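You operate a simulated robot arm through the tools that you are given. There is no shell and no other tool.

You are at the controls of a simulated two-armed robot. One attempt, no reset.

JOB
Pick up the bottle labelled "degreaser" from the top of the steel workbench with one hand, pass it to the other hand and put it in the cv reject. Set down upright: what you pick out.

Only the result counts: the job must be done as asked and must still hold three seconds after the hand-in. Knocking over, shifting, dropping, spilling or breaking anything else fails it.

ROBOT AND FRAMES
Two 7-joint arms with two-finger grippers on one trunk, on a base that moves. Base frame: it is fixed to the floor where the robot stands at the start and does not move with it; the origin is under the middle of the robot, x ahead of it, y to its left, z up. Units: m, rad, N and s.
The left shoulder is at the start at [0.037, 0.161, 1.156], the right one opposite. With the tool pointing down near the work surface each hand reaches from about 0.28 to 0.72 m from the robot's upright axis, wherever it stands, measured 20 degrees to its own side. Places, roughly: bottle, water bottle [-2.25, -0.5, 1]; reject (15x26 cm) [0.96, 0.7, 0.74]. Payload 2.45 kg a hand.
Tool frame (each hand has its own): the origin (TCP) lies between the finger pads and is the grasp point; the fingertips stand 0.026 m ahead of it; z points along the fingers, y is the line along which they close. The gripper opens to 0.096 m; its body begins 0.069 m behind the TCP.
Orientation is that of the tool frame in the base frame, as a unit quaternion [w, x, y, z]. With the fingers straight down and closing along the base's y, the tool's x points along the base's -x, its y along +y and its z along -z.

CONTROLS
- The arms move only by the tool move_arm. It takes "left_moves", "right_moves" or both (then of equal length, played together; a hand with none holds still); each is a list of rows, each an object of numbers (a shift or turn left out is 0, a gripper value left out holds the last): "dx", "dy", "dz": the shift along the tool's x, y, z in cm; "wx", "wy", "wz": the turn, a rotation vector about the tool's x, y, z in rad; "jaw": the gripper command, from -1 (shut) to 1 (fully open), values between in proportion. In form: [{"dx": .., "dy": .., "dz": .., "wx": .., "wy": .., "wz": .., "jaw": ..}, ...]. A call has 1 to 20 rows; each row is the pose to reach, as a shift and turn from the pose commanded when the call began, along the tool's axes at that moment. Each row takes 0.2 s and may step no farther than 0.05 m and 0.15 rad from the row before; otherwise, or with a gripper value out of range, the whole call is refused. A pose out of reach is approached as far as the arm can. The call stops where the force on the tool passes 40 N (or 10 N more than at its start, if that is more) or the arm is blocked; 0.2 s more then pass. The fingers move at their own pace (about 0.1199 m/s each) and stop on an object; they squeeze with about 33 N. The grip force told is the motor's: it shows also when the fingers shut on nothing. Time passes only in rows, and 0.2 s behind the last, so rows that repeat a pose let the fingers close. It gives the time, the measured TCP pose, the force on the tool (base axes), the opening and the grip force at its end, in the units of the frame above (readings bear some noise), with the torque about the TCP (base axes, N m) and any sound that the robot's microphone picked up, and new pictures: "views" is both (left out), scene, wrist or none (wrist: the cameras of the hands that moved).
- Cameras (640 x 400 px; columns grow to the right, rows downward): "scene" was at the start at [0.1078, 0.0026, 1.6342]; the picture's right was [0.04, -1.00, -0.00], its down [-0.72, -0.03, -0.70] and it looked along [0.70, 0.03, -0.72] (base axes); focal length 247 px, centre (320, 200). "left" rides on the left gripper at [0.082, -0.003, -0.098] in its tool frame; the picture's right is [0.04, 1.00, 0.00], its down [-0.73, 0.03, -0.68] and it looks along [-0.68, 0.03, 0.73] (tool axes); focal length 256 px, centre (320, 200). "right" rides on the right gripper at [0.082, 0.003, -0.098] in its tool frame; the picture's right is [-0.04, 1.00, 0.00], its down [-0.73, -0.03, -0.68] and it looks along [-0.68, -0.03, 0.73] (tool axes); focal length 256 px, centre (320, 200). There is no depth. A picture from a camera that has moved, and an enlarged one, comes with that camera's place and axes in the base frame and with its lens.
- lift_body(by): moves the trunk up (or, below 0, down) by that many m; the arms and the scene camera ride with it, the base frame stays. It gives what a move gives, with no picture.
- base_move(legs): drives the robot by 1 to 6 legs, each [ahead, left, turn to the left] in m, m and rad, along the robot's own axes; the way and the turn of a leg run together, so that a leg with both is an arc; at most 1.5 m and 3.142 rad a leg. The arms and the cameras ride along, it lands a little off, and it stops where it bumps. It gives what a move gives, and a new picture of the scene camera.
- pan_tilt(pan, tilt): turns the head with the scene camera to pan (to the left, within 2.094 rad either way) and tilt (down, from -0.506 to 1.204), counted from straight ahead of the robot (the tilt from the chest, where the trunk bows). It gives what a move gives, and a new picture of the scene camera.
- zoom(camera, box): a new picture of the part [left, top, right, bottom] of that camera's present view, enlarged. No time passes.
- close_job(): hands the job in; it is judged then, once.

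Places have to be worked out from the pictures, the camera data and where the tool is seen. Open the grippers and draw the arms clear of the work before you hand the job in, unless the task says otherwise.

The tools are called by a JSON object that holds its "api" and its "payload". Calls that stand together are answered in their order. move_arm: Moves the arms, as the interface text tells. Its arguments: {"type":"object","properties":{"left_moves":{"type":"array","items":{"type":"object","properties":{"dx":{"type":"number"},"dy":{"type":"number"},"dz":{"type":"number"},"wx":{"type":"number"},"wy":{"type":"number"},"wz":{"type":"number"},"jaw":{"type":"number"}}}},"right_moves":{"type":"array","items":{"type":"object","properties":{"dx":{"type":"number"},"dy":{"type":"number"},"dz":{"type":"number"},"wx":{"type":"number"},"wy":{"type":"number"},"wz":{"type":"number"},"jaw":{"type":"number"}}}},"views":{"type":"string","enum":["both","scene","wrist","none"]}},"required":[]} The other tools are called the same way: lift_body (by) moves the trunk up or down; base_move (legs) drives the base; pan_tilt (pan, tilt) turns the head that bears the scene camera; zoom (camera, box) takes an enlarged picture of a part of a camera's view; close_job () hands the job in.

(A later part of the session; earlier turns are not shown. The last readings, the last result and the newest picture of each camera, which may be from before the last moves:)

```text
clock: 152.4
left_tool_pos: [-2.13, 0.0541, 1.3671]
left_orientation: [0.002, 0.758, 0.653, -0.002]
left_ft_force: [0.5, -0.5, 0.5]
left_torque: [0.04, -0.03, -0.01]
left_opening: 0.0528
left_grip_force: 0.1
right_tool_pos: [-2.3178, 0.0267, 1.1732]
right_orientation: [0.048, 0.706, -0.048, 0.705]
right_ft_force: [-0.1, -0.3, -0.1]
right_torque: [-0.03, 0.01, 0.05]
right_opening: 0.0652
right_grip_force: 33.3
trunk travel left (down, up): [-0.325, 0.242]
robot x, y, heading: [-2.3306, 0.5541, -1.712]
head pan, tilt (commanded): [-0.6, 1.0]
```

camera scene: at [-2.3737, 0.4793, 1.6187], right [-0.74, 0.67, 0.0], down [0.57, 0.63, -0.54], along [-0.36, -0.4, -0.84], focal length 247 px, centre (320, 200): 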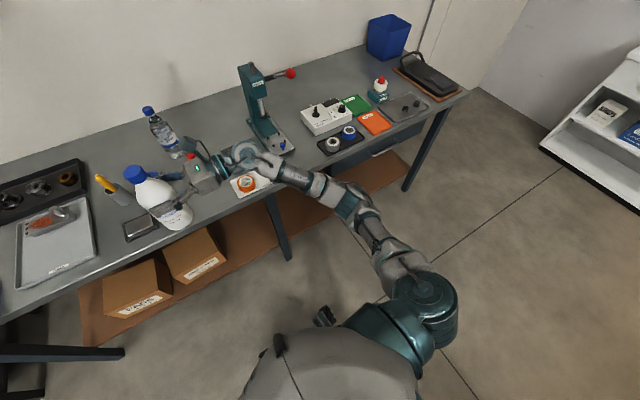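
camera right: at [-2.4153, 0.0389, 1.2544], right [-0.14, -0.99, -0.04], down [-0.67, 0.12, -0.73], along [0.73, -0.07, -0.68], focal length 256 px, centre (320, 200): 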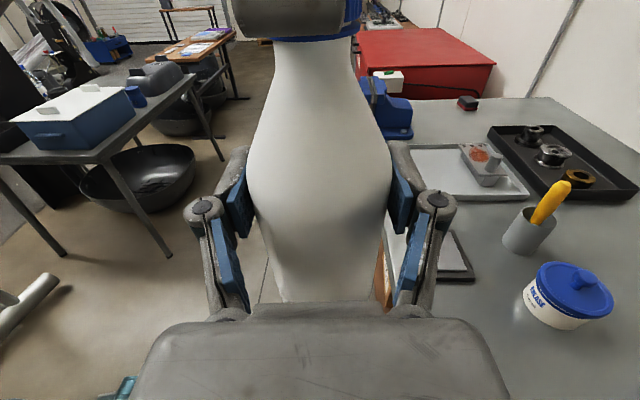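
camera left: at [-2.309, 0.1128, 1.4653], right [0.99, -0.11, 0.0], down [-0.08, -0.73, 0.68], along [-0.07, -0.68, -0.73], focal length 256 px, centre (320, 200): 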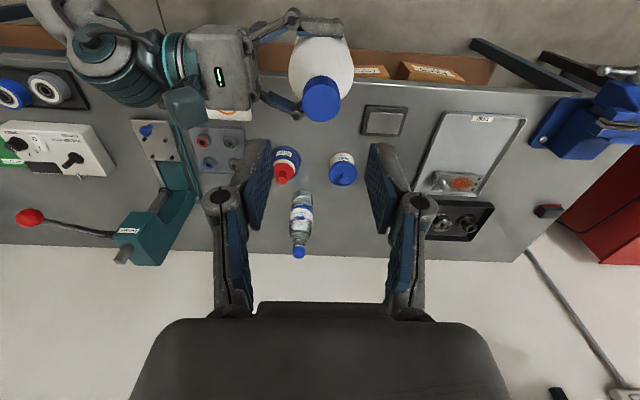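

Everything steady. I turn left in place to heading ≈-0.18 (toward the far table), then check for sway.

{"api": "base_move", "payload": {"legs": [[0, 0, 1.533]]}}

{"api": "pan_tilt", "payload": {"pan": 0.0, "tilt": 0.7}}

{"api": "lift_body", "payload": {"by": 0.0}}

{"api": "lift_body", "payload": {"by": 0.0}}

{"api": "lift_body", "payload": {"by": 0.0}}

{"api": "lift_body", "payload": {"by": 0.0}}

```text
clock: 156.5
left_tool_pos: [-1.8216, 0.7327, 1.3667]
left_orientation: [0.003, 0.095, 0.995, 0.001]
left_ft_force: [-0.7, 0.4, 0.1]
left_torque: [-0.02, -0.01, -0.01]
left_opening: 0.0527
left_grip_force: 0.1
right_tool_pos: [-1.799, 0.546, 1.1723]
right_orientation: [-0.453, 0.542, 0.455, 0.542]
right_ft_force: [0.8, 0.6, -1.0]
right_torque: [0.01, 0.01, 0.0]
right_opening: 0.0651
right_grip_force: 33.5
trunk travel left (down, up): [-0.325, 0.242]
robot x, y, heading: [-2.3306, 0.5533, -0.181]
head pan, tilt (commanded): [-0.6, 1.0]
camera scene: at [-2.2521, 0.5016, 1.6186], right [-0.7, -0.71, 0.0], down [-0.6, 0.59, -0.54], along [0.38, -0.38, -0.84], focal length 247 px, centre (320, 200)
```

scene: 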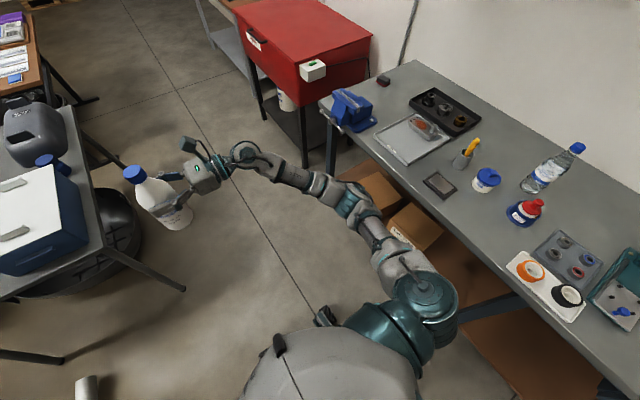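

```text
clock: 157.5
left_tool_pos: [-1.8261, 0.7343, 1.3684]
left_orientation: [0.004, 0.096, 0.995, -0.001]
left_ft_force: [-0.8, -1.0, 0.8]
left_torque: [-0.03, -0.03, 0.01]
left_opening: 0.0529
left_grip_force: 0.1
right_tool_pos: [-1.805, 0.5466, 1.1745]
right_orientation: [-0.452, 0.541, 0.456, 0.543]
right_ft_force: [-0.4, 0.2, 0.3]
right_torque: [-0.01, -0.02, -0.01]
right_opening: 0.0653
right_grip_force: 33.1
trunk travel left (down, up): [-0.325, 0.242]
robot x, y, heading: [-2.3282, 0.555, -0.182]
head pan, tilt (commanded): [0.0, 0.7]
camera scene: at [-2.2179, 0.5368, 1.6419], right [-0.18, -0.98, 0.0], down [-0.64, 0.11, -0.76], along [0.75, -0.14, -0.65], focal length 247 px, centre (320, 200)
```

scene: 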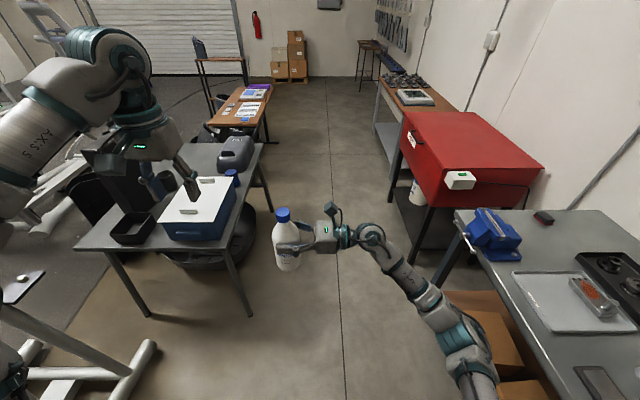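

```text
clock: 158.0
left_tool_pos: [-1.8245, 0.7355, 1.3681]
left_orientation: [0.003, 0.095, 0.995, 0.0]
left_ft_force: [0.1, -0.2, -1.1]
left_torque: [0.02, -0.01, 0.04]
left_opening: 0.0527
left_grip_force: 0.1
right_tool_pos: [-1.8042, 0.5473, 1.175]
right_orientation: [-0.453, 0.541, 0.457, 0.542]
right_ft_force: [-0.4, 0.8, 0.0]
right_torque: [0.02, -0.02, 0.0]
right_opening: 0.0652
right_grip_force: 33.1
trunk travel left (down, up): [-0.325, 0.242]
robot x, y, heading: [-2.3262, 0.5584, -0.178]
head pan, tilt (commanded): [0.0, 0.7]
```

```text
clock: 158.5
left_tool_pos: [-1.8251, 0.7356, 1.3686]
left_orientation: [0.004, 0.096, 0.995, -0.001]
left_ft_force: [0.2, 0.6, 0.2]
left_torque: [-0.03, 0.01, -0.01]
left_opening: 0.0528
left_grip_force: 0.1
right_tool_pos: [-1.8046, 0.5466, 1.1748]
right_orientation: [-0.453, 0.541, 0.456, 0.542]
right_ft_force: [0.6, 0.6, 1.1]
right_torque: [-0.03, 0.03, 0.0]
right_opening: 0.0651
right_grip_force: 33.1
trunk travel left (down, up): [-0.325, 0.242]
robot x, y, heading: [-2.3274, 0.5569, -0.175]
head pan, tilt (commanded): [0.0, 0.7]
```

```text
clock: 159.0
left_tool_pos: [-1.825, 0.7337, 1.3679]
left_orientation: [0.005, 0.095, 0.995, -0.001]
left_ft_force: [0.5, 0.1, 1.4]
left_torque: [-0.04, 0.02, -0.01]
left_opening: 0.0528
left_grip_force: 0.1
right_tool_pos: [-1.8047, 0.5471, 1.1743]
right_orientation: [-0.451, 0.542, 0.456, 0.543]
right_ft_force: [0.9, -0.5, 0.0]
right_torque: [-0.01, 0.0, 0.02]
right_opening: 0.0652
right_grip_force: 33.2
trunk travel left (down, up): [-0.325, 0.242]
robot x, y, heading: [-2.3253, 0.5524, -0.175]
head pan, tilt (commanded): [0.0, 0.7]
```

```text
clock: 159.5
left_tool_pos: [-1.8254, 0.7349, 1.3693]
left_orientation: [0.005, 0.095, 0.995, -0.001]
left_ft_force: [0.0, -0.6, 0.1]
left_torque: [0.01, -0.02, 0.0]
left_opening: 0.0524
left_grip_force: 0.0
right_tool_pos: [-1.8042, 0.5455, 1.1746]
right_orientation: [-0.452, 0.542, 0.455, 0.543]
right_ft_force: [0.3, -0.7, 0.0]
right_torque: [-0.04, 0.0, -0.01]
right_opening: 0.0654
right_grip_force: 33.3
trunk travel left (down, up): [-0.325, 0.242]
robot x, y, heading: [-2.3254, 0.5545, -0.176]
head pan, tilt (commanded): [0.0, 0.7]
```

Steady again. Before driving the corridor I look left to check the left elbow's clearance to the grey table's items.

{"api": "pan_tilt", "payload": {"pan": 0.8, "tilt": 0.9}}

```text
clock: 160.6
left_tool_pos: [-1.8247, 0.7349, 1.3688]
left_orientation: [0.005, 0.095, 0.995, -0.001]
left_ft_force: [-0.2, -0.2, 0.2]
left_torque: [0.02, -0.04, 0.01]
left_opening: 0.0528
left_grip_force: 0.0
right_tool_pos: [-1.8051, 0.5463, 1.1744]
right_orientation: [-0.452, 0.542, 0.456, 0.543]
right_ft_force: [-0.2, -0.3, -0.7]
right_torque: [-0.03, -0.03, -0.01]
right_opening: 0.0654
right_grip_force: 33.2
trunk travel left (down, up): [-0.325, 0.242]
robot x, y, heading: [-2.331, 0.5565, -0.179]
head pan, tilt (commanded): [0.799, 0.901]
camera scene: at [-2.2401, 0.5957, 1.6258], right [0.58, -0.81, 0.0], down [-0.64, -0.46, -0.62], along [0.5, 0.36, -0.79], focal length 247 px, centre (320, 200)
```

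scene: 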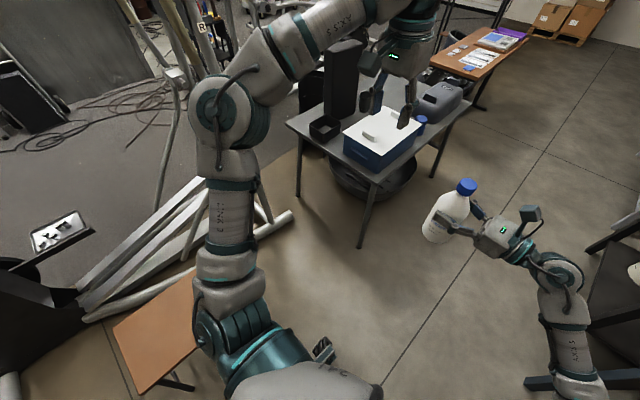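

The left elbow is high and well clear. I drive the first stretch through the corridor (slightly right, then 1.37 m ahead).

{"api": "base_move", "payload": {"legs": [[0, 0, -0.07], [1.37, 0, 0]]}}

{"api": "pan_tilt", "payload": {"pan": 0.0, "tilt": 0.7}}

{"api": "lift_body", "payload": {"by": 0.0}}

{"api": "lift_body", "payload": {"by": 0.0}}

{"api": "lift_body", "payload": {"by": 0.0}}

```text
clock: 167.9
left_tool_pos: [-0.4823, 0.353, 1.369]
left_orientation: [0.004, 0.135, 0.991, -0.001]
left_ft_force: [-0.1, -0.2, 0.2]
left_torque: [0.01, -0.03, -0.02]
left_opening: 0.0527
left_grip_force: 0.0
right_tool_pos: [-0.4764, 0.1634, 1.1755]
right_orientation: [-0.431, 0.559, 0.435, 0.56]
right_ft_force: [-0.3, 0.1, -3.9]
right_torque: [0.01, -0.01, 0.02]
right_opening: 0.065
right_grip_force: 33.1
trunk travel left (down, up): [-0.325, 0.242]
robot x, y, heading: [-1.001, 0.2099, -0.251]
head pan, tilt (commanded): [0.799, 0.901]
camera scene: at [-0.907, 0.2466, 1.6259], right [0.52, -0.86, 0.0], down [-0.67, -0.4, -0.62], along [0.53, 0.32, -0.79], focal length 247 px, centre (320, 200)
```

scene: 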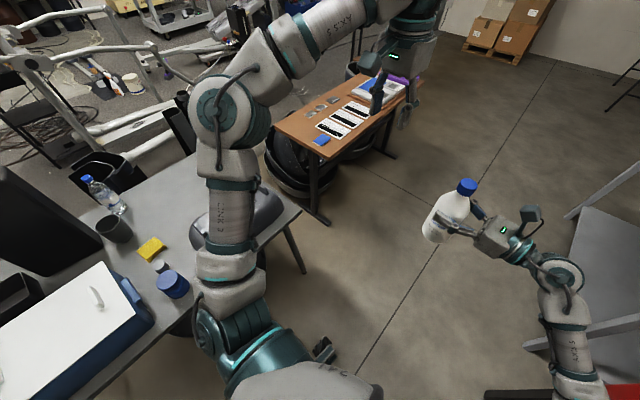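

```text
clock: 169.1
left_tool_pos: [-0.485, 0.352, 1.3688]
left_orientation: [0.006, 0.135, 0.991, -0.001]
left_ft_force: [-0.5, 0.4, -0.1]
left_torque: [0.03, -0.05, 0.02]
left_opening: 0.0527
left_grip_force: 0.0
right_tool_pos: [-0.48, 0.1641, 1.1764]
right_orientation: [-0.43, 0.558, 0.436, 0.561]
right_ft_force: [0.2, -0.5, -4.1]
right_torque: [-0.01, -0.01, -0.02]
right_opening: 0.0653
right_grip_force: 33.3
trunk travel left (down, up): [-0.325, 0.242]
robot x, y, heading: [-0.9973, 0.2142, -0.253]
head pan, tilt (commanded): [0.0, 0.7]
camera scene: at [-0.889, 0.1853, 1.6419], right [-0.25, -0.97, 0.0], down [-0.63, 0.16, -0.76], along [0.74, -0.19, -0.65], focal length 247 px, centre (320, 200)
```

scene: 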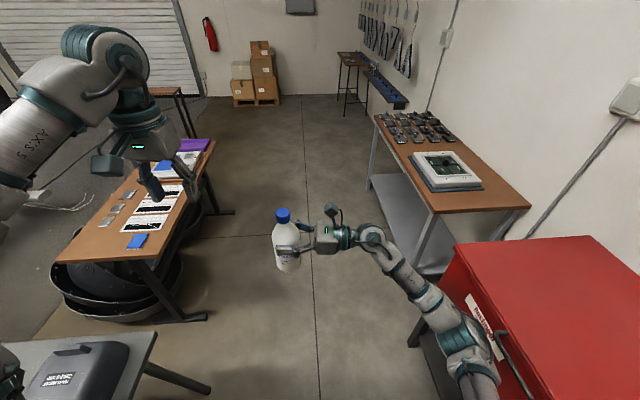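

```text
clock: 169.6
left_tool_pos: [-0.4863, 0.3523, 1.3715]
left_orientation: [0.006, 0.135, 0.991, -0.001]
left_ft_force: [-0.7, 0.3, -0.7]
left_torque: [0.04, 0.0, 0.01]
left_opening: 0.0528
left_grip_force: 0.1
right_tool_pos: [-0.48, 0.1632, 1.1769]
right_orientation: [-0.43, 0.558, 0.436, 0.56]
right_ft_force: [0.1, -0.4, -4.3]
right_torque: [-0.01, -0.02, -0.03]
right_opening: 0.0652
right_grip_force: 33.2
trunk travel left (down, up): [-0.325, 0.242]
robot x, y, heading: [-0.9963, 0.2136, -0.254]
head pan, tilt (commanded): [0.0, 0.7]
```

```text
clock: 170.1
left_tool_pos: [-0.4861, 0.3529, 1.3707]
left_orientation: [0.006, 0.135, 0.991, 0.0]
left_ft_force: [-0.1, -1.2, 0.4]
left_torque: [-0.04, 0.01, -0.01]
left_opening: 0.0528
left_grip_force: 0.0
right_tool_pos: [-0.4802, 0.1638, 1.1771]
right_orientation: [-0.43, 0.558, 0.435, 0.56]
right_ft_force: [0.9, -0.2, -4.6]
right_torque: [0.04, -0.02, 0.02]
right_opening: 0.0651
right_grip_force: 33.1
trunk travel left (down, up): [-0.325, 0.242]
robot x, y, heading: [-1.0011, 0.2103, -0.254]
head pan, tilt (commanded): [0.0, 0.7]
```

```text
clock: 170.6
left_tool_pos: [-0.4859, 0.3521, 1.3713]
left_orientation: [0.006, 0.135, 0.991, -0.001]
left_ft_force: [1.5, 0.4, -0.1]
left_torque: [-0.01, 0.05, -0.02]
left_opening: 0.0527
left_grip_force: 0.1
right_tool_pos: [-0.4797, 0.1634, 1.1758]
right_orientation: [-0.43, 0.558, 0.435, 0.56]
right_ft_force: [0.6, -0.1, -4.1]
right_torque: [-0.02, 0.0, -0.03]
right_opening: 0.0651
right_grip_force: 33.0
trunk travel left (down, up): [-0.325, 0.242]
robot x, y, heading: [-0.9936, 0.2138, -0.255]
head pan, tilt (commanded): [0.0, 0.7]
```

The right hand now reads the bottle weight (≈4.2 N) and all is steady. I continue: turn slightly left and drive to about (0.90, -0.02).

{"api": "base_move", "payload": {"legs": [[0, 0, 0.132], [1.4, 0, 0], [0.51, 0, 0]]}}

{"api": "lift_body", "payload": {"by": 0.0}}

{"api": "lift_body", "payload": {"by": 0.0}}

{"api": "pan_tilt", "payload": {"pan": 0.9, "tilt": 0.8}}

```text
clock: 180.7
left_tool_pos: [1.3804, 0.1849, 1.3705]
left_orientation: [0.007, 0.067, 0.998, 0.001]
left_ft_force: [1.1, 0.6, 1.2]
left_torque: [0.0, 0.02, 0.0]
left_opening: 0.053
left_grip_force: 0.0
right_tool_pos: [1.4127, -0.0009, 1.1765]
right_orientation: [-0.468, 0.526, 0.473, 0.53]
right_ft_force: [-0.4, -0.7, -4.7]
right_torque: [0.03, 0.04, 0.02]
right_opening: 0.0654
right_grip_force: 33.1
trunk travel left (down, up): [-0.325, 0.242]
robot x, y, heading: [0.8901, -0.0209, -0.123]
head pan, tilt (commanded): [0.0, 0.7]
camera scene: at [1.0037, -0.0351, 1.642], right [-0.12, -0.99, 0.0], down [-0.64, 0.08, -0.76], along [0.76, -0.09, -0.65], focal length 247 px, centre (320, 200)
```

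scene: 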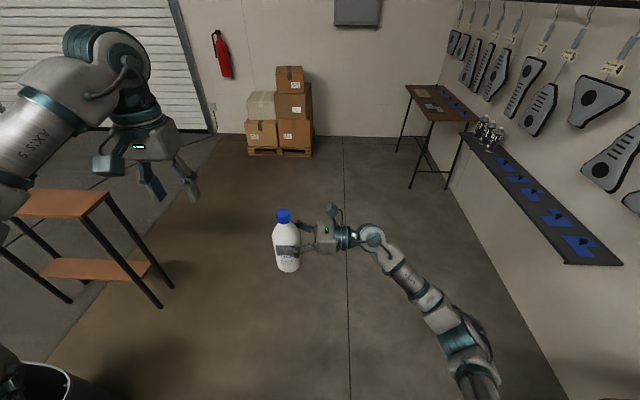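

```text
clock: 181.2
left_tool_pos: [1.3765, 0.1892, 1.374]
left_orientation: [0.007, 0.067, 0.998, 0.0]
left_ft_force: [0.1, -0.2, 0.0]
left_torque: [-0.01, -0.01, 0.0]
left_opening: 0.053
left_grip_force: 0.0
right_tool_pos: [1.4095, 0.0007, 1.178]
right_orientation: [-0.466, 0.527, 0.473, 0.53]
right_ft_force: [-0.7, 0.1, -4.4]
right_torque: [0.01, -0.04, 0.0]
right_opening: 0.0652
right_grip_force: 33.3
trunk travel left (down, up): [-0.325, 0.242]
robot x, y, heading: [0.8926, -0.0231, -0.121]
head pan, tilt (commanded): [0.0, 0.7]
```

```text
clock: 181.7
left_tool_pos: [1.3773, 0.1861, 1.3737]
left_orientation: [0.009, 0.067, 0.998, -0.001]
left_ft_force: [-0.6, -0.7, 0.4]
left_torque: [0.01, -0.02, -0.03]
left_opening: 0.0527
left_grip_force: 0.1
right_tool_pos: [1.4095, 0.0014, 1.1781]
right_orientation: [-0.467, 0.526, 0.473, 0.531]
right_ft_force: [0.0, -0.5, -4.1]
right_torque: [0.02, 0.0, 0.0]
right_opening: 0.065
right_grip_force: 32.4
trunk travel left (down, up): [-0.325, 0.242]
robot x, y, heading: [0.8969, -0.0227, -0.114]
head pan, tilt (commanded): [0.0, 0.7]
```

```text
clock: 182.9
left_tool_pos: [1.3774, 0.1879, 1.3739]
left_orientation: [0.008, 0.066, 0.998, 0.0]
left_ft_force: [0.0, 0.5, 0.1]
left_torque: [0.0, -0.02, -0.03]
left_opening: 0.0529
left_grip_force: 0.1
right_tool_pos: [1.4099, 0.0017, 1.1772]
right_orientation: [-0.468, 0.525, 0.474, 0.529]
right_ft_force: [0.3, -0.2, -3.2]
right_torque: [-0.02, 0.0, -0.02]
right_opening: 0.0652
right_grip_force: 33.3
trunk travel left (down, up): [-0.325, 0.242]
robot x, y, heading: [0.894, -0.0189, -0.123]
head pan, tilt (commanded): [0.901, 0.799]
camera scene: at [0.9781, 0.034, 1.6338], right [0.7, -0.71, 0.0], down [-0.51, -0.5, -0.69], along [0.49, 0.49, -0.72], focal length 247 px, centre (320, 200)
```

scene: 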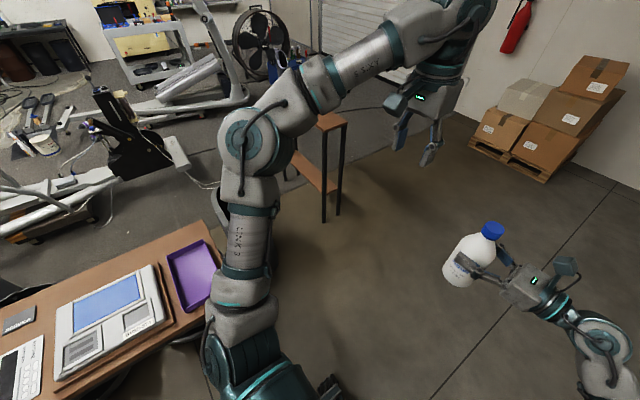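

The purple tray is on the near table's right end; I estimate its centre at about (0.976, 0.695), tilted ~8°. I move ahead 6.6 cm, turn to face the table squarely (heading ≈1.43), and look at the tray.

{"api": "base_move", "payload": {"legs": [[0.066, 0, 0], [0, 0, 1.552]]}}

{"api": "pan_tilt", "payload": {"pan": 0.0, "tilt": 0.9}}

{"api": "lift_body", "payload": {"by": 0.0}}

{"api": "lift_body", "payload": {"by": 0.0}}

{"api": "lift_body", "payload": {"by": 0.0}}

```text
clock: 187.7
left_tool_pos: [0.762, 0.46, 1.3723]
left_orientation: [0.005, -0.651, 0.759, 0.005]
left_ft_force: [-0.2, -0.5, -0.4]
left_torque: [0.02, 0.01, 0.04]
left_opening: 0.0527
left_grip_force: 0.2
right_tool_pos: [0.9495, 0.4876, 1.1785]
right_orientation: [-0.705, 0.044, 0.706, 0.053]
right_ft_force: [-0.5, -0.4, -3.6]
right_torque: [0.02, 0.0, 0.01]
right_opening: 0.0654
right_grip_force: 33.1
trunk travel left (down, up): [-0.325, 0.242]
robot x, y, heading: [0.963, -0.0269, 1.431]
head pan, tilt (commanded): [0.901, 0.799]
camera scene: at [0.9099, 0.0526, 1.6338], right [0.72, 0.69, 0.0], down [0.49, -0.52, -0.69], along [-0.48, 0.5, -0.72], focal length 247 px, centre (320, 200)
```

scene: 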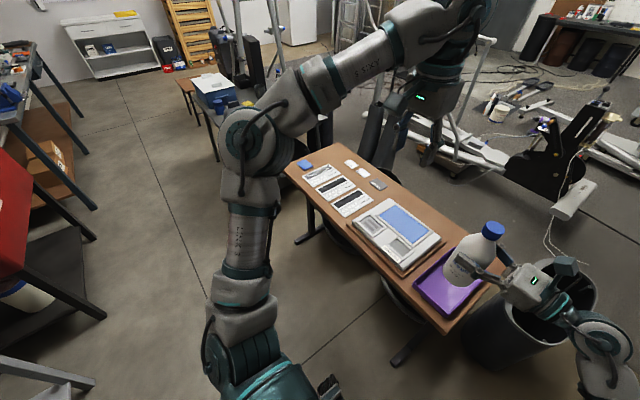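

```text
clock: 188.9
left_tool_pos: [0.7607, 0.4545, 1.3755]
left_orientation: [0.006, -0.651, 0.759, 0.007]
left_ft_force: [1.0, -0.3, 0.7]
left_torque: [-0.02, 0.0, -0.03]
left_opening: 0.053
left_grip_force: 0.1
right_tool_pos: [0.9477, 0.4842, 1.1788]
right_orientation: [-0.705, 0.044, 0.706, 0.054]
right_ft_force: [-0.2, -0.3, -4.3]
right_torque: [0.0, 0.0, -0.01]
right_opening: 0.0652
right_grip_force: 32.8
trunk travel left (down, up): [-0.325, 0.242]
robot x, y, heading: [0.9613, -0.0282, 1.43]
head pan, tilt (commanded): [0.0, 0.901]
camera scene: at [0.9749, 0.0692, 1.6258], right [0.99, -0.14, 0.0], down [-0.11, -0.78, -0.62], along [0.09, 0.61, -0.79], focal length 247 px, centre (320, 200)
```

scene: 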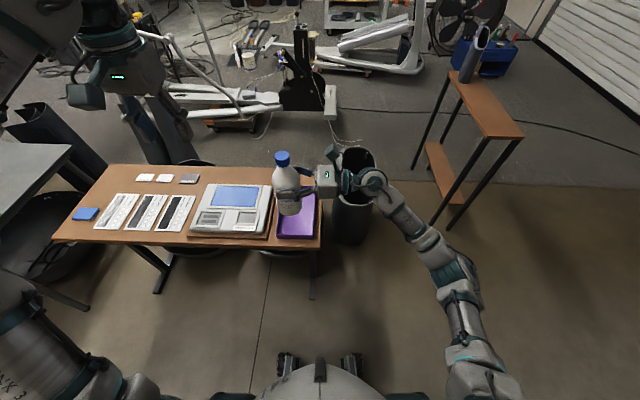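

```text
clock: 189.4
left_tool_pos: [0.7602, 0.4549, 1.3743]
left_orientation: [0.006, -0.651, 0.759, 0.007]
left_ft_force: [0.2, 0.1, 0.2]
left_torque: [0.01, -0.03, -0.05]
left_opening: 0.0527
left_grip_force: 0.0
right_tool_pos: [0.9496, 0.4857, 1.1797]
right_orientation: [-0.705, 0.044, 0.706, 0.054]
right_ft_force: [1.0, 0.9, -3.6]
right_torque: [0.01, -0.02, 0.02]
right_opening: 0.0655
right_grip_force: 32.9
trunk travel left (down, up): [-0.325, 0.242]
robot x, y, heading: [0.9596, -0.0279, 1.434]
head pan, tilt (commanded): [0.0, 0.901]
```

```text
clock: 189.9
left_tool_pos: [0.7606, 0.4542, 1.376]
left_orientation: [0.008, -0.651, 0.759, 0.008]
left_ft_force: [-0.8, -0.1, 0.6]
left_torque: [0.01, -0.01, 0.01]
left_opening: 0.0525
left_grip_force: 0.0
right_tool_pos: [0.9476, 0.4837, 1.1796]
right_orientation: [-0.705, 0.044, 0.706, 0.053]
right_ft_force: [0.7, -0.3, -4.3]
right_torque: [0.01, -0.01, -0.04]
right_opening: 0.0653
right_grip_force: 32.9
trunk travel left (down, up): [-0.325, 0.242]
robot x, y, heading: [0.9646, -0.0269, 1.43]
head pan, tilt (commanded): [0.0, 0.901]
```

```text
clock: 190.4
left_tool_pos: [0.7612, 0.4559, 1.3741]
left_orientation: [0.007, -0.65, 0.759, 0.007]
left_ft_force: [0.2, 0.5, 0.5]
left_torque: [0.0, 0.05, 0.0]
left_opening: 0.0527
left_grip_force: 0.1
right_tool_pos: [0.947, 0.4841, 1.1799]
right_orientation: [-0.704, 0.044, 0.706, 0.054]
right_ft_force: [0.5, 0.5, -4.6]
right_torque: [0.01, 0.0, 0.01]
right_opening: 0.0655
right_grip_force: 32.1
trunk travel left (down, up): [-0.325, 0.242]
robot x, y, heading: [0.9594, -0.0269, 1.428]
head pan, tilt (commanded): [0.0, 0.901]
```

I'm facing the table squarely, tray just ahead. I zoom on the tray to check its label, walls and exact position.

{"api": "zoom", "payload": {"camera": "scene", "box": [230, 150, 390, 250]}}

{"api": "zoom", "payload": {"camera": "left", "box": [0, 0, 640, 400]}}

{"api": "zoom", "payload": {"camera": "right", "box": [0, 0, 640, 400]}}

```text
4.00 times, centred on (310, 200) of scene
camera zoom: at [0.9749, 0.0689, 1.6258], right [0.99, -0.14, 0.0], down [-0.11, -0.78, -0.62], along [0.09, 0.61, -0.79], focal length 988 px, centre (360, 200)
```

zoom: 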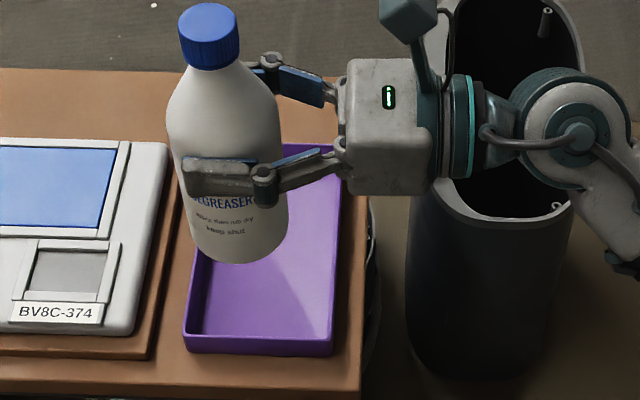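

```text
1.00 times, centred on (320, 200) of left (not enlarged: the box is as wide or as high as the picture)
camera zoom: at [0.7511, 0.3715, 1.4714], right [-0.99, 0.11, 0.0], down [0.08, 0.72, 0.69], along [0.08, 0.69, -0.72], focal length 256 px, centre (320, 200)
```

zoom: 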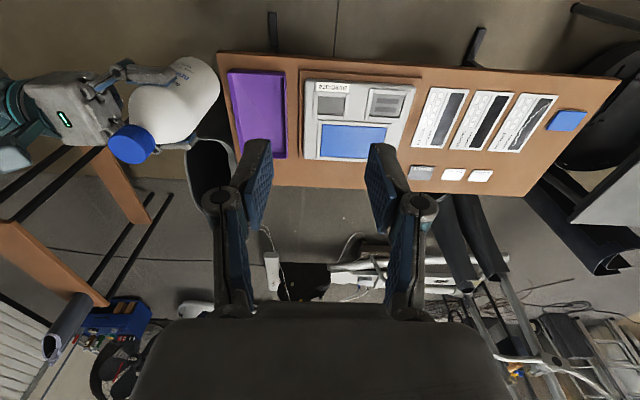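

```text
1.00 times, centred on (320, 200) of right (not enlarged: the box is as wide or as high as the picture)
camera zoom: at [1.0454, 0.474, 1.2617], right [0.14, 0.99, -0.03], down [0.67, -0.11, -0.73], along [-0.73, 0.08, -0.68], focal length 256 px, centre (320, 200)
```

zoom: 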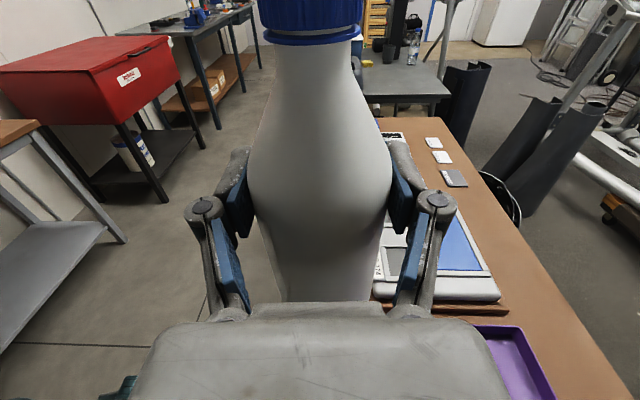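

The tray centre refines to (0.967, 0.708) with low walls (~2.6 cm). The bottle must go 22 cm ahead; I drive forward in two steps, first 15 cm.

{"api": "base_move", "payload": {"legs": [[0.15, 0, 0]]}}

{"api": "lift_body", "payload": {"by": 0.0}}

{"api": "lift_body", "payload": {"by": 0.0}}

{"api": "pan_tilt", "payload": {"pan": 0.0, "tilt": 1.0}}

```text
clock: 191.8
left_tool_pos: [0.7816, 0.599, 1.3771]
left_orientation: [0.008, -0.65, 0.76, 0.008]
left_ft_force: [0.1, -0.1, -0.1]
left_torque: [0.0, -0.01, 0.0]
left_opening: 0.0528
left_grip_force: 0.0
right_tool_pos: [0.9689, 0.6298, 1.181]
right_orientation: [-0.705, 0.043, 0.706, 0.054]
right_ft_force: [0.4, -0.3, -4.2]
right_torque: [-0.01, 0.0, 0.01]
right_opening: 0.0651
right_grip_force: 32.9
trunk travel left (down, up): [-0.325, 0.242]
robot x, y, heading: [0.9803, 0.1174, 1.43]
head pan, tilt (commanded): [0.0, 0.901]
camera scene: at [0.996, 0.2131, 1.6261], right [0.99, -0.14, 0.0], down [-0.11, -0.78, -0.62], along [0.09, 0.61, -0.79], focal length 247 px, centre (320, 200)
```

scene: 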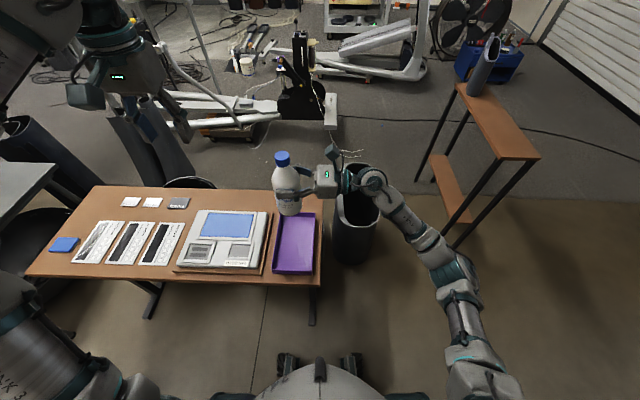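

```text
clock: 192.3
left_tool_pos: [0.7804, 0.5972, 1.3765]
left_orientation: [0.009, -0.651, 0.759, 0.008]
left_ft_force: [1.1, 0.0, -0.6]
left_torque: [0.0, -0.03, 0.01]
left_opening: 0.0527
left_grip_force: 0.0
right_tool_pos: [0.9679, 0.627, 1.1812]
right_orientation: [-0.704, 0.042, 0.707, 0.056]
right_ft_force: [-0.3, 0.7, -5.0]
right_torque: [-0.01, -0.01, -0.01]
right_opening: 0.0651
right_grip_force: 32.6
trunk travel left (down, up): [-0.325, 0.242]
robot x, y, heading: [0.9801, 0.1189, 1.431]
head pan, tilt (commanded): [0.0, 0.901]
```

```text
clock: 192.8
left_tool_pos: [0.7814, 0.5975, 1.377]
left_orientation: [0.008, -0.651, 0.759, 0.009]
left_ft_force: [-0.2, -0.1, 0.1]
left_torque: [0.04, -0.02, -0.02]
left_opening: 0.0527
left_grip_force: 0.1
right_tool_pos: [0.968, 0.6286, 1.1821]
right_orientation: [-0.704, 0.041, 0.706, 0.054]
right_ft_force: [0.2, -0.5, -3.1]
right_torque: [0.02, 0.01, 0.0]
right_opening: 0.0654
right_grip_force: 32.7
trunk travel left (down, up): [-0.325, 0.242]
robot x, y, heading: [0.9834, 0.1163, 1.43]
head pan, tilt (commanded): [0.0, 0.901]
```

```text
clock: 193.4
left_tool_pos: [0.7796, 0.5985, 1.3771]
left_orientation: [0.008, -0.651, 0.759, 0.007]
left_ft_force: [-0.4, -0.1, -0.1]
left_torque: [0.01, -0.02, -0.04]
left_opening: 0.0529
left_grip_force: 0.0
right_tool_pos: [0.9676, 0.629, 1.1814]
right_orientation: [-0.705, 0.042, 0.706, 0.054]
right_ft_force: [0.1, 0.5, -3.1]
right_torque: [-0.03, -0.04, 0.0]
right_opening: 0.0654
right_grip_force: 32.8
trunk travel left (down, up): [-0.325, 0.242]
robot x, y, heading: [0.9789, 0.1193, 1.429]
head pan, tilt (commanded): [0.0, 1.0]
camera scene: at [0.9949, 0.2103, 1.6186], right [0.99, -0.14, 0.0], down [-0.12, -0.84, -0.54], along [0.08, 0.53, -0.84], focal length 247 px, centre (320, 200)
```

scene: 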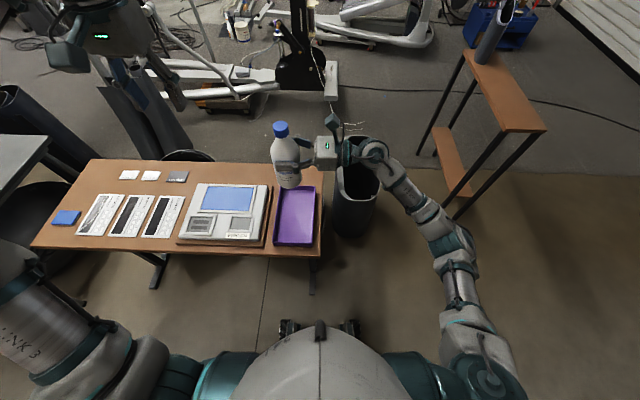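

Good. I zoom to re-measure the tray from here.

{"api": "zoom", "payload": {"camera": "scene", "box": [240, 165, 352, 255]}}

```text
4.44 times, centred on (296, 210) of scene
camera zoom: at [0.9949, 0.2103, 1.6186], right [0.99, -0.14, 0.0], down [-0.12, -0.84, -0.54], along [0.08, 0.53, -0.84], focal length 1098 px, centre (427, 156)
```

zoom: 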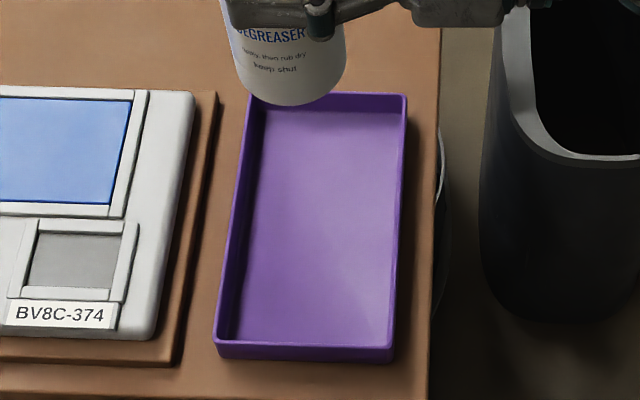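

Tray centre confirmed at (0.966, 0.709); bottle axis needs ≈8 cm more ahead (it will sit ~1.3 cm right of centre, fine). Base front still clears the table by ~5 cm, so I drive the last 8 cm.

{"api": "base_move", "payload": {"legs": [[0.08, 0, 0]]}}

{"api": "lift_body", "payload": {"by": 0.0}}

{"api": "lift_body", "payload": {"by": 0.0}}

{"api": "pan_tilt", "payload": {"pan": -0.05, "tilt": 1.05}}

```text
clock: 194.5
left_tool_pos: [0.7919, 0.6742, 1.3763]
left_orientation: [0.008, -0.65, 0.76, 0.009]
left_ft_force: [-0.2, 0.4, 0.4]
left_torque: [0.0, -0.01, 0.0]
left_opening: 0.0527
left_grip_force: 0.0
right_tool_pos: [0.9794, 0.7055, 1.1817]
right_orientation: [-0.704, 0.042, 0.706, 0.055]
right_ft_force: [-0.8, -0.3, -4.0]
right_torque: [-0.02, 0.04, 0.03]
right_opening: 0.0649
right_grip_force: 32.6
trunk travel left (down, up): [-0.325, 0.242]
robot x, y, heading: [0.9907, 0.1976, 1.433]
head pan, tilt (commanded): [0.0, 1.0]
camera scene: at [1.0057, 0.2845, 1.619], right [0.99, -0.14, 0.0], down [-0.12, -0.83, -0.54], along [0.08, 0.53, -0.84], focal length 247 px, centre (320, 200)
```

scene: 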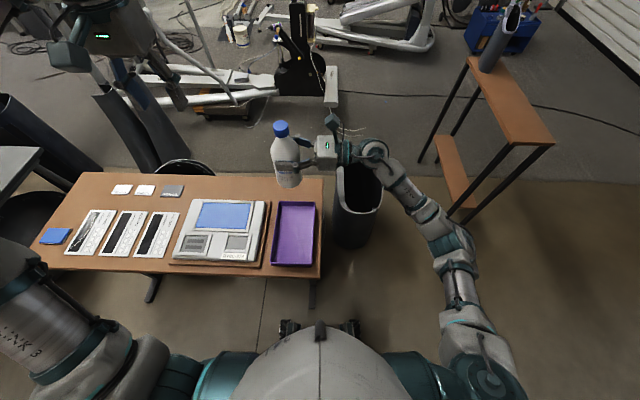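

```text
clock: 195.0
left_tool_pos: [0.7911, 0.6717, 1.3803]
left_orientation: [0.009, -0.65, 0.76, 0.009]
left_ft_force: [1.1, -0.1, 0.9]
left_torque: [0.01, -0.03, -0.02]
left_opening: 0.0529
left_grip_force: 0.0
right_tool_pos: [0.9783, 0.7018, 1.1843]
right_orientation: [-0.704, 0.04, 0.707, 0.056]
right_ft_force: [-0.2, -0.3, -4.1]
right_torque: [0.02, -0.03, -0.01]
right_opening: 0.0651
right_grip_force: 32.8
trunk travel left (down, up): [-0.325, 0.242]
robot x, y, heading: [0.9903, 0.1989, 1.429]
head pan, tilt (commanded): [0.0, 1.0]
```

```text
clock: 195.5
left_tool_pos: [0.7925, 0.6729, 1.3781]
left_orientation: [0.009, -0.65, 0.76, 0.009]
left_ft_force: [0.4, -0.2, 0.4]
left_torque: [0.04, 0.02, 0.02]
left_opening: 0.0527
left_grip_force: 0.0
right_tool_pos: [0.9785, 0.7043, 1.1834]
right_orientation: [-0.704, 0.041, 0.707, 0.056]
right_ft_force: [0.2, -0.9, -4.0]
right_torque: [-0.01, 0.0, -0.03]
right_opening: 0.0653
right_grip_force: 32.3
trunk travel left (down, up): [-0.325, 0.242]
robot x, y, heading: [0.991, 0.1976, 1.432]
head pan, tilt (commanded): [0.0, 1.0]
```

```text
clock: 196.1
left_tool_pos: [0.7912, 0.6733, 1.3777]
left_orientation: [0.008, -0.65, 0.76, 0.009]
left_ft_force: [0.2, 0.2, 0.4]
left_torque: [0.0, 0.02, 0.03]
left_opening: 0.0529
left_grip_force: 0.1
right_tool_pos: [0.9795, 0.7052, 1.1834]
right_orientation: [-0.704, 0.041, 0.707, 0.056]
right_ft_force: [-0.7, -0.2, -4.4]
right_torque: [0.0, 0.01, 0.04]
right_opening: 0.0655
right_grip_force: 33.0
trunk travel left (down, up): [-0.325, 0.242]
robot x, y, heading: [0.9902, 0.2007, 1.429]
head pan, tilt (commanded): [-0.051, 1.051]
camera scene: at [1.0088, 0.2846, 1.6152], right [0.98, -0.19, 0.0], down [-0.16, -0.85, -0.49], along [0.09, 0.48, -0.87], focal length 247 px, centre (320, 200)
```

scene: 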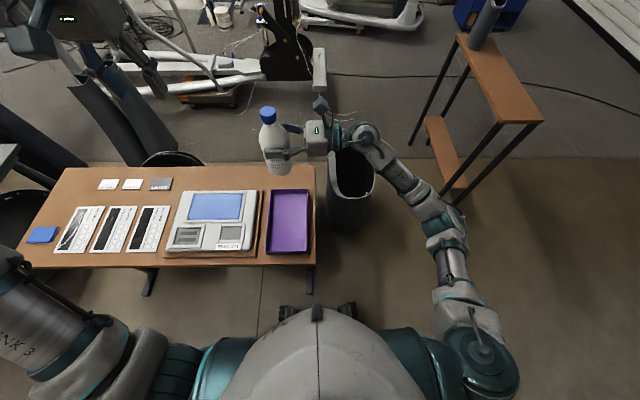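

The bottle axis is over the tray ((0.979, 0.7045) vs centre (0.966, 0.709)). I lower the trunk 0.2 m and check.

{"api": "lift_body", "payload": {"by": -0.2}}

{"api": "pan_tilt", "payload": {"pan": -0.05, "tilt": 0.9}}

{"api": "zoom", "payload": {"camera": "scene", "box": [220, 140, 380, 260]}}

```text
clock: 198.3
left_tool_pos: [0.7975, 0.7118, 1.1399]
left_orientation: [-0.026, -0.65, 0.759, -0.023]
left_ft_force: [0.5, 0.5, 1.0]
left_torque: [0.02, -0.01, 0.01]
left_opening: 0.0528
left_grip_force: 0.1
right_tool_pos: [0.9783, 0.7038, 0.9841]
right_orientation: [-0.704, 0.041, 0.706, 0.057]
right_ft_force: [-0.2, 0.2, -4.6]
right_torque: [0.02, -0.03, -0.01]
right_opening: 0.0651
right_grip_force: 32.8
trunk travel left (down, up): [-0.125, 0.442]
robot x, y, heading: [0.9897, 0.1985, 1.427]
head pan, tilt (commanded): [-0.051, 1.051]
```

```text
clock: 199.0
left_tool_pos: [0.7959, 0.7109, 1.139]
left_orientation: [-0.027, -0.649, 0.76, -0.023]
left_ft_force: [0.8, 0.0, 0.4]
left_torque: [0.01, 0.0, 0.01]
left_opening: 0.0526
left_grip_force: 0.2
right_tool_pos: [0.9781, 0.7044, 0.9819]
right_orientation: [-0.704, 0.042, 0.706, 0.056]
right_ft_force: [0.2, 0.6, -4.0]
right_torque: [0.04, -0.02, -0.01]
right_opening: 0.0651
right_grip_force: 33.4
trunk travel left (down, up): [-0.125, 0.442]
robot x, y, heading: [0.9908, 0.1943, 1.429]
head pan, tilt (commanded): [-0.051, 0.901]
camera scene: at [1.0336, 0.456, 1.4095], right [0.98, -0.19, 0.0], down [-0.15, -0.77, -0.62], along [0.12, 0.6, -0.79], focal length 247 px, centre (320, 200)
```

scene: 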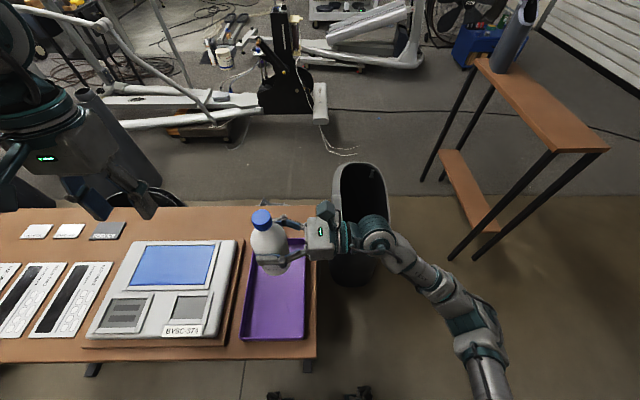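

```text
3.33 times, centred on (300, 200) of scene
camera zoom: at [1.0336, 0.456, 1.4095], right [0.98, -0.19, 0.0], down [-0.15, -0.77, -0.62], along [0.12, 0.6, -0.79], focal length 824 px, centre (387, 200)
```

zoom: 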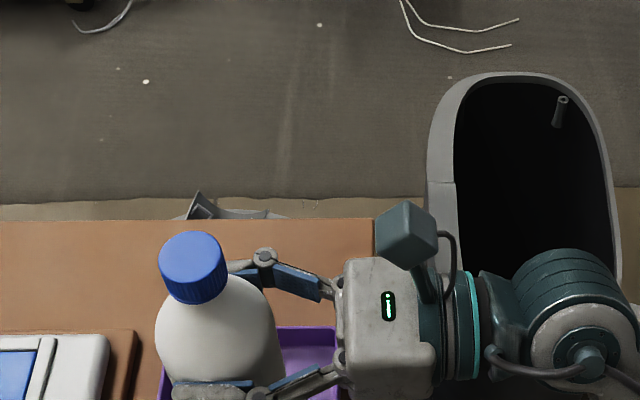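

Trunk lowering kept the right hand's pose (now z=0.982; bottle bottom ≈0.895). I continue lowering with the right arm by 11 cm slowly, straightening the slight 1.2° tilt.

{"api": "move_arm", "payload": {"right_moves": [{"dx": -0.15, "wz": 0.001}, {"dx": -0.5, "wz": 0.003}, {"dx": -1.1, "wz": 0.005}, {"dx": -1.9, "wz": 0.007}, {"dx": -2.9, "wz": 0.009}, {"dx": -4.0, "wz": 0.011}, {"dx": -5.2, "wz": 0.013}, {"dx": -6.4, "wz": 0.015}, {"dx": -7.5, "wz": 0.017}, {"dx": -8.6, "wz": 0.019}, {"dx": -9.5, "wz": 0.021}, {"dx": -10.3, "wz": 0.021}, {"dx": -10.8, "wz": 0.021}, {"dx": -11.0, "wz": 0.021}, {"dx": -11.0, "wz": 0.021}], "views": "both"}}

{"api": "zoom", "payload": {"camera": "scene", "box": [210, 180, 370, 300]}}

```text
clock: 202.2
left_tool_pos: [0.7975, 0.7125, 1.1393]
left_orientation: [-0.028, -0.649, 0.76, -0.023]
left_ft_force: [0.1, 0.0, 0.5]
left_torque: [-0.01, -0.03, 0.02]
left_opening: 0.053
left_grip_force: 0.2
right_tool_pos: [0.9783, 0.7065, 0.8725]
right_orientation: [-0.705, 0.049, 0.706, 0.048]
right_ft_force: [-0.1, 0.3, -3.9]
right_torque: [-0.05, -0.06, 0.0]
right_opening: 0.0652
right_grip_force: 32.9
trunk travel left (down, up): [-0.125, 0.442]
robot x, y, heading: [0.9891, 0.198, 1.434]
head pan, tilt (commanded): [-0.051, 0.901]
camera scene: at [1.0334, 0.4559, 1.4095], right [0.98, -0.19, 0.0], down [-0.15, -0.77, -0.62], along [0.12, 0.61, -0.79], focal length 247 px, centre (320, 200)
camera right: at [1.0767, 0.6977, 0.954], right [0.14, 0.99, -0.04], down [0.67, -0.12, -0.73], along [-0.73, 0.07, -0.68], focal length 256 px, centre (320, 200)
```

scene: 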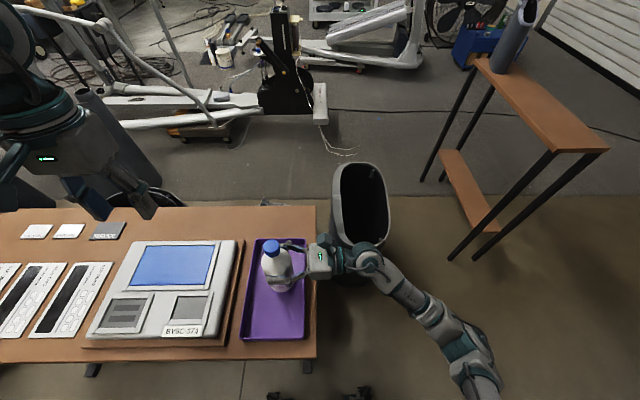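
right: 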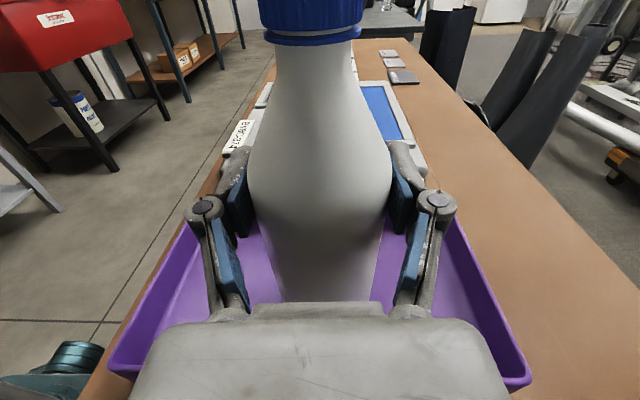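

```text
3.33 times, centred on (290, 240) of scene
camera zoom: at [1.0334, 0.4559, 1.4095], right [0.98, -0.19, 0.0], down [-0.15, -0.77, -0.62], along [0.12, 0.61, -0.79], focal length 824 px, centre (420, 67)
```

zoom: 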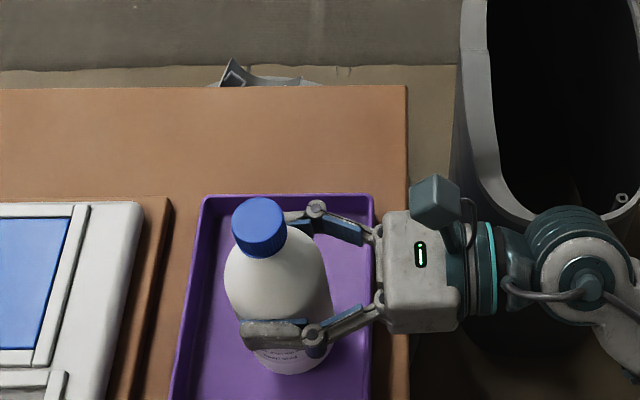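

The bottle is inside the tray's outline, about 3.8 cm above its floor. I lower 2.8 cm more and then feel for contact in small steps.

{"api": "move_arm", "payload": {"right_moves": [{"dx": -0.3}, {"dx": -0.8}, {"dx": -1.4}, {"dx": -2.0}, {"dx": -2.5}, {"dx": -2.8}, {"dx": -2.8}], "views": "none"}}

{"api": "move_arm", "payload": {"right_moves": [{"dx": -0.15}, {"dx": -0.3}, {"dx": -0.3}], "views": "wrist"}}

{"api": "zoom", "payload": {"camera": "scene", "box": [210, 180, 370, 300]}}

```text
clock: 203.8
left_tool_pos: [0.7968, 0.7104, 1.1406]
left_orientation: [-0.027, -0.65, 0.759, -0.023]
left_ft_force: [0.2, 0.8, 1.5]
left_torque: [0.05, -0.02, -0.02]
left_opening: 0.0527
left_grip_force: 0.0
right_tool_pos: [0.98, 0.7062, 0.8482]
right_orientation: [0.707, -0.048, -0.704, -0.051]
right_ft_force: [-0.2, 5.5, 16.8]
right_torque: [0.09, -0.38, 0.15]
right_opening: 0.0652
right_grip_force: 33.0
trunk travel left (down, up): [-0.125, 0.442]
robot x, y, heading: [0.9887, 0.1966, 1.435]
head pan, tilt (commanded): [-0.051, 0.901]
```

```text
clock: 204.6
left_tool_pos: [0.7979, 0.7096, 1.14]
left_orientation: [-0.026, -0.649, 0.76, -0.022]
left_ft_force: [-1.0, 0.2, 0.3]
left_torque: [-0.01, 0.01, -0.01]
left_opening: 0.0528
left_grip_force: 0.1
right_tool_pos: [0.9794, 0.7057, 0.8451]
right_orientation: [0.706, -0.049, -0.705, -0.05]
right_ft_force: [-1.3, 8.1, 30.3]
right_torque: [0.22, 0.09, 0.08]
right_opening: 0.0651
right_grip_force: 33.6
trunk travel left (down, up): [-0.125, 0.442]
robot x, y, heading: [0.9902, 0.1985, 1.433]
head pan, tilt (commanded): [-0.051, 0.901]
camera right: at [1.0778, 0.6964, 0.926], right [0.14, 0.99, -0.04], down [0.67, -0.12, -0.74], along [-0.73, 0.08, -0.68], focal length 256 px, centre (320, 200)
```

right: 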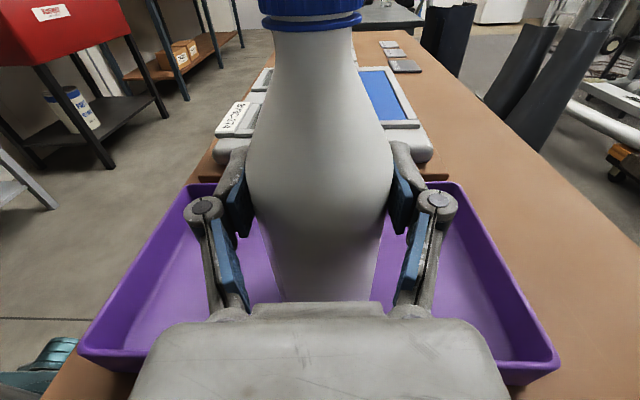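

```text
3.33 times, centred on (290, 240) of scene
camera zoom: at [1.0335, 0.4517, 1.4107], right [0.98, -0.19, 0.0], down [-0.15, -0.77, -0.62], along [0.12, 0.61, -0.79], focal length 824 px, centre (420, 67)
```

zoom: 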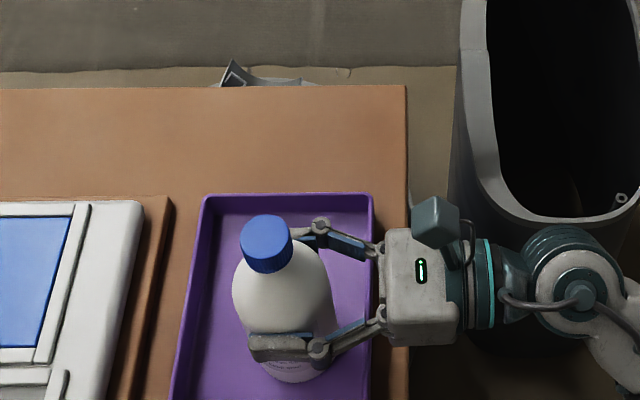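

The force shows firm contact of the bottle's bottom with the tray floor (30 N up, acting at the bottle axis). I back off about 0.8 cm to leave just light contact.

{"api": "move_arm", "payload": {"right_moves": [{"dx": 0.25}, {"dx": 0.5}, {"dx": 0.75}, {"dx": 0.75}], "views": "none"}}

{"api": "lift_body", "payload": {"by": 0.0}}

```text
clock: 205.6
left_tool_pos: [0.7981, 0.7126, 1.1388]
left_orientation: [-0.028, -0.65, 0.759, -0.023]
left_ft_force: [0.0, -0.2, 1.0]
left_torque: [0.01, 0.02, 0.01]
left_opening: 0.0528
left_grip_force: 0.0
right_tool_pos: [0.9787, 0.707, 0.8471]
right_orientation: [-0.704, 0.051, 0.707, 0.048]
right_ft_force: [-0.1, 0.2, -4.5]
right_torque: [0.03, -0.01, -0.02]
right_opening: 0.0653
right_grip_force: 33.1
trunk travel left (down, up): [-0.125, 0.442]
robot x, y, heading: [0.992, 0.1993, 1.428]
head pan, tilt (commanded): [-0.051, 0.901]
```

```text
clock: 206.1
left_tool_pos: [0.7979, 0.7118, 1.1398]
left_orientation: [-0.028, -0.649, 0.76, -0.023]
left_ft_force: [-0.2, 0.1, 0.8]
left_torque: [-0.02, 0.01, 0.01]
left_opening: 0.0528
left_grip_force: 0.0
right_tool_pos: [0.9798, 0.7054, 0.8477]
right_orientation: [-0.704, 0.05, 0.706, 0.048]
right_ft_force: [-0.6, 0.3, -3.5]
right_torque: [-0.02, 0.02, -0.02]
right_opening: 0.065
right_grip_force: 33.1
trunk travel left (down, up): [-0.125, 0.442]
robot x, y, heading: [0.988, 0.197, 1.425]
head pan, tilt (commanded): [-0.051, 0.901]
```

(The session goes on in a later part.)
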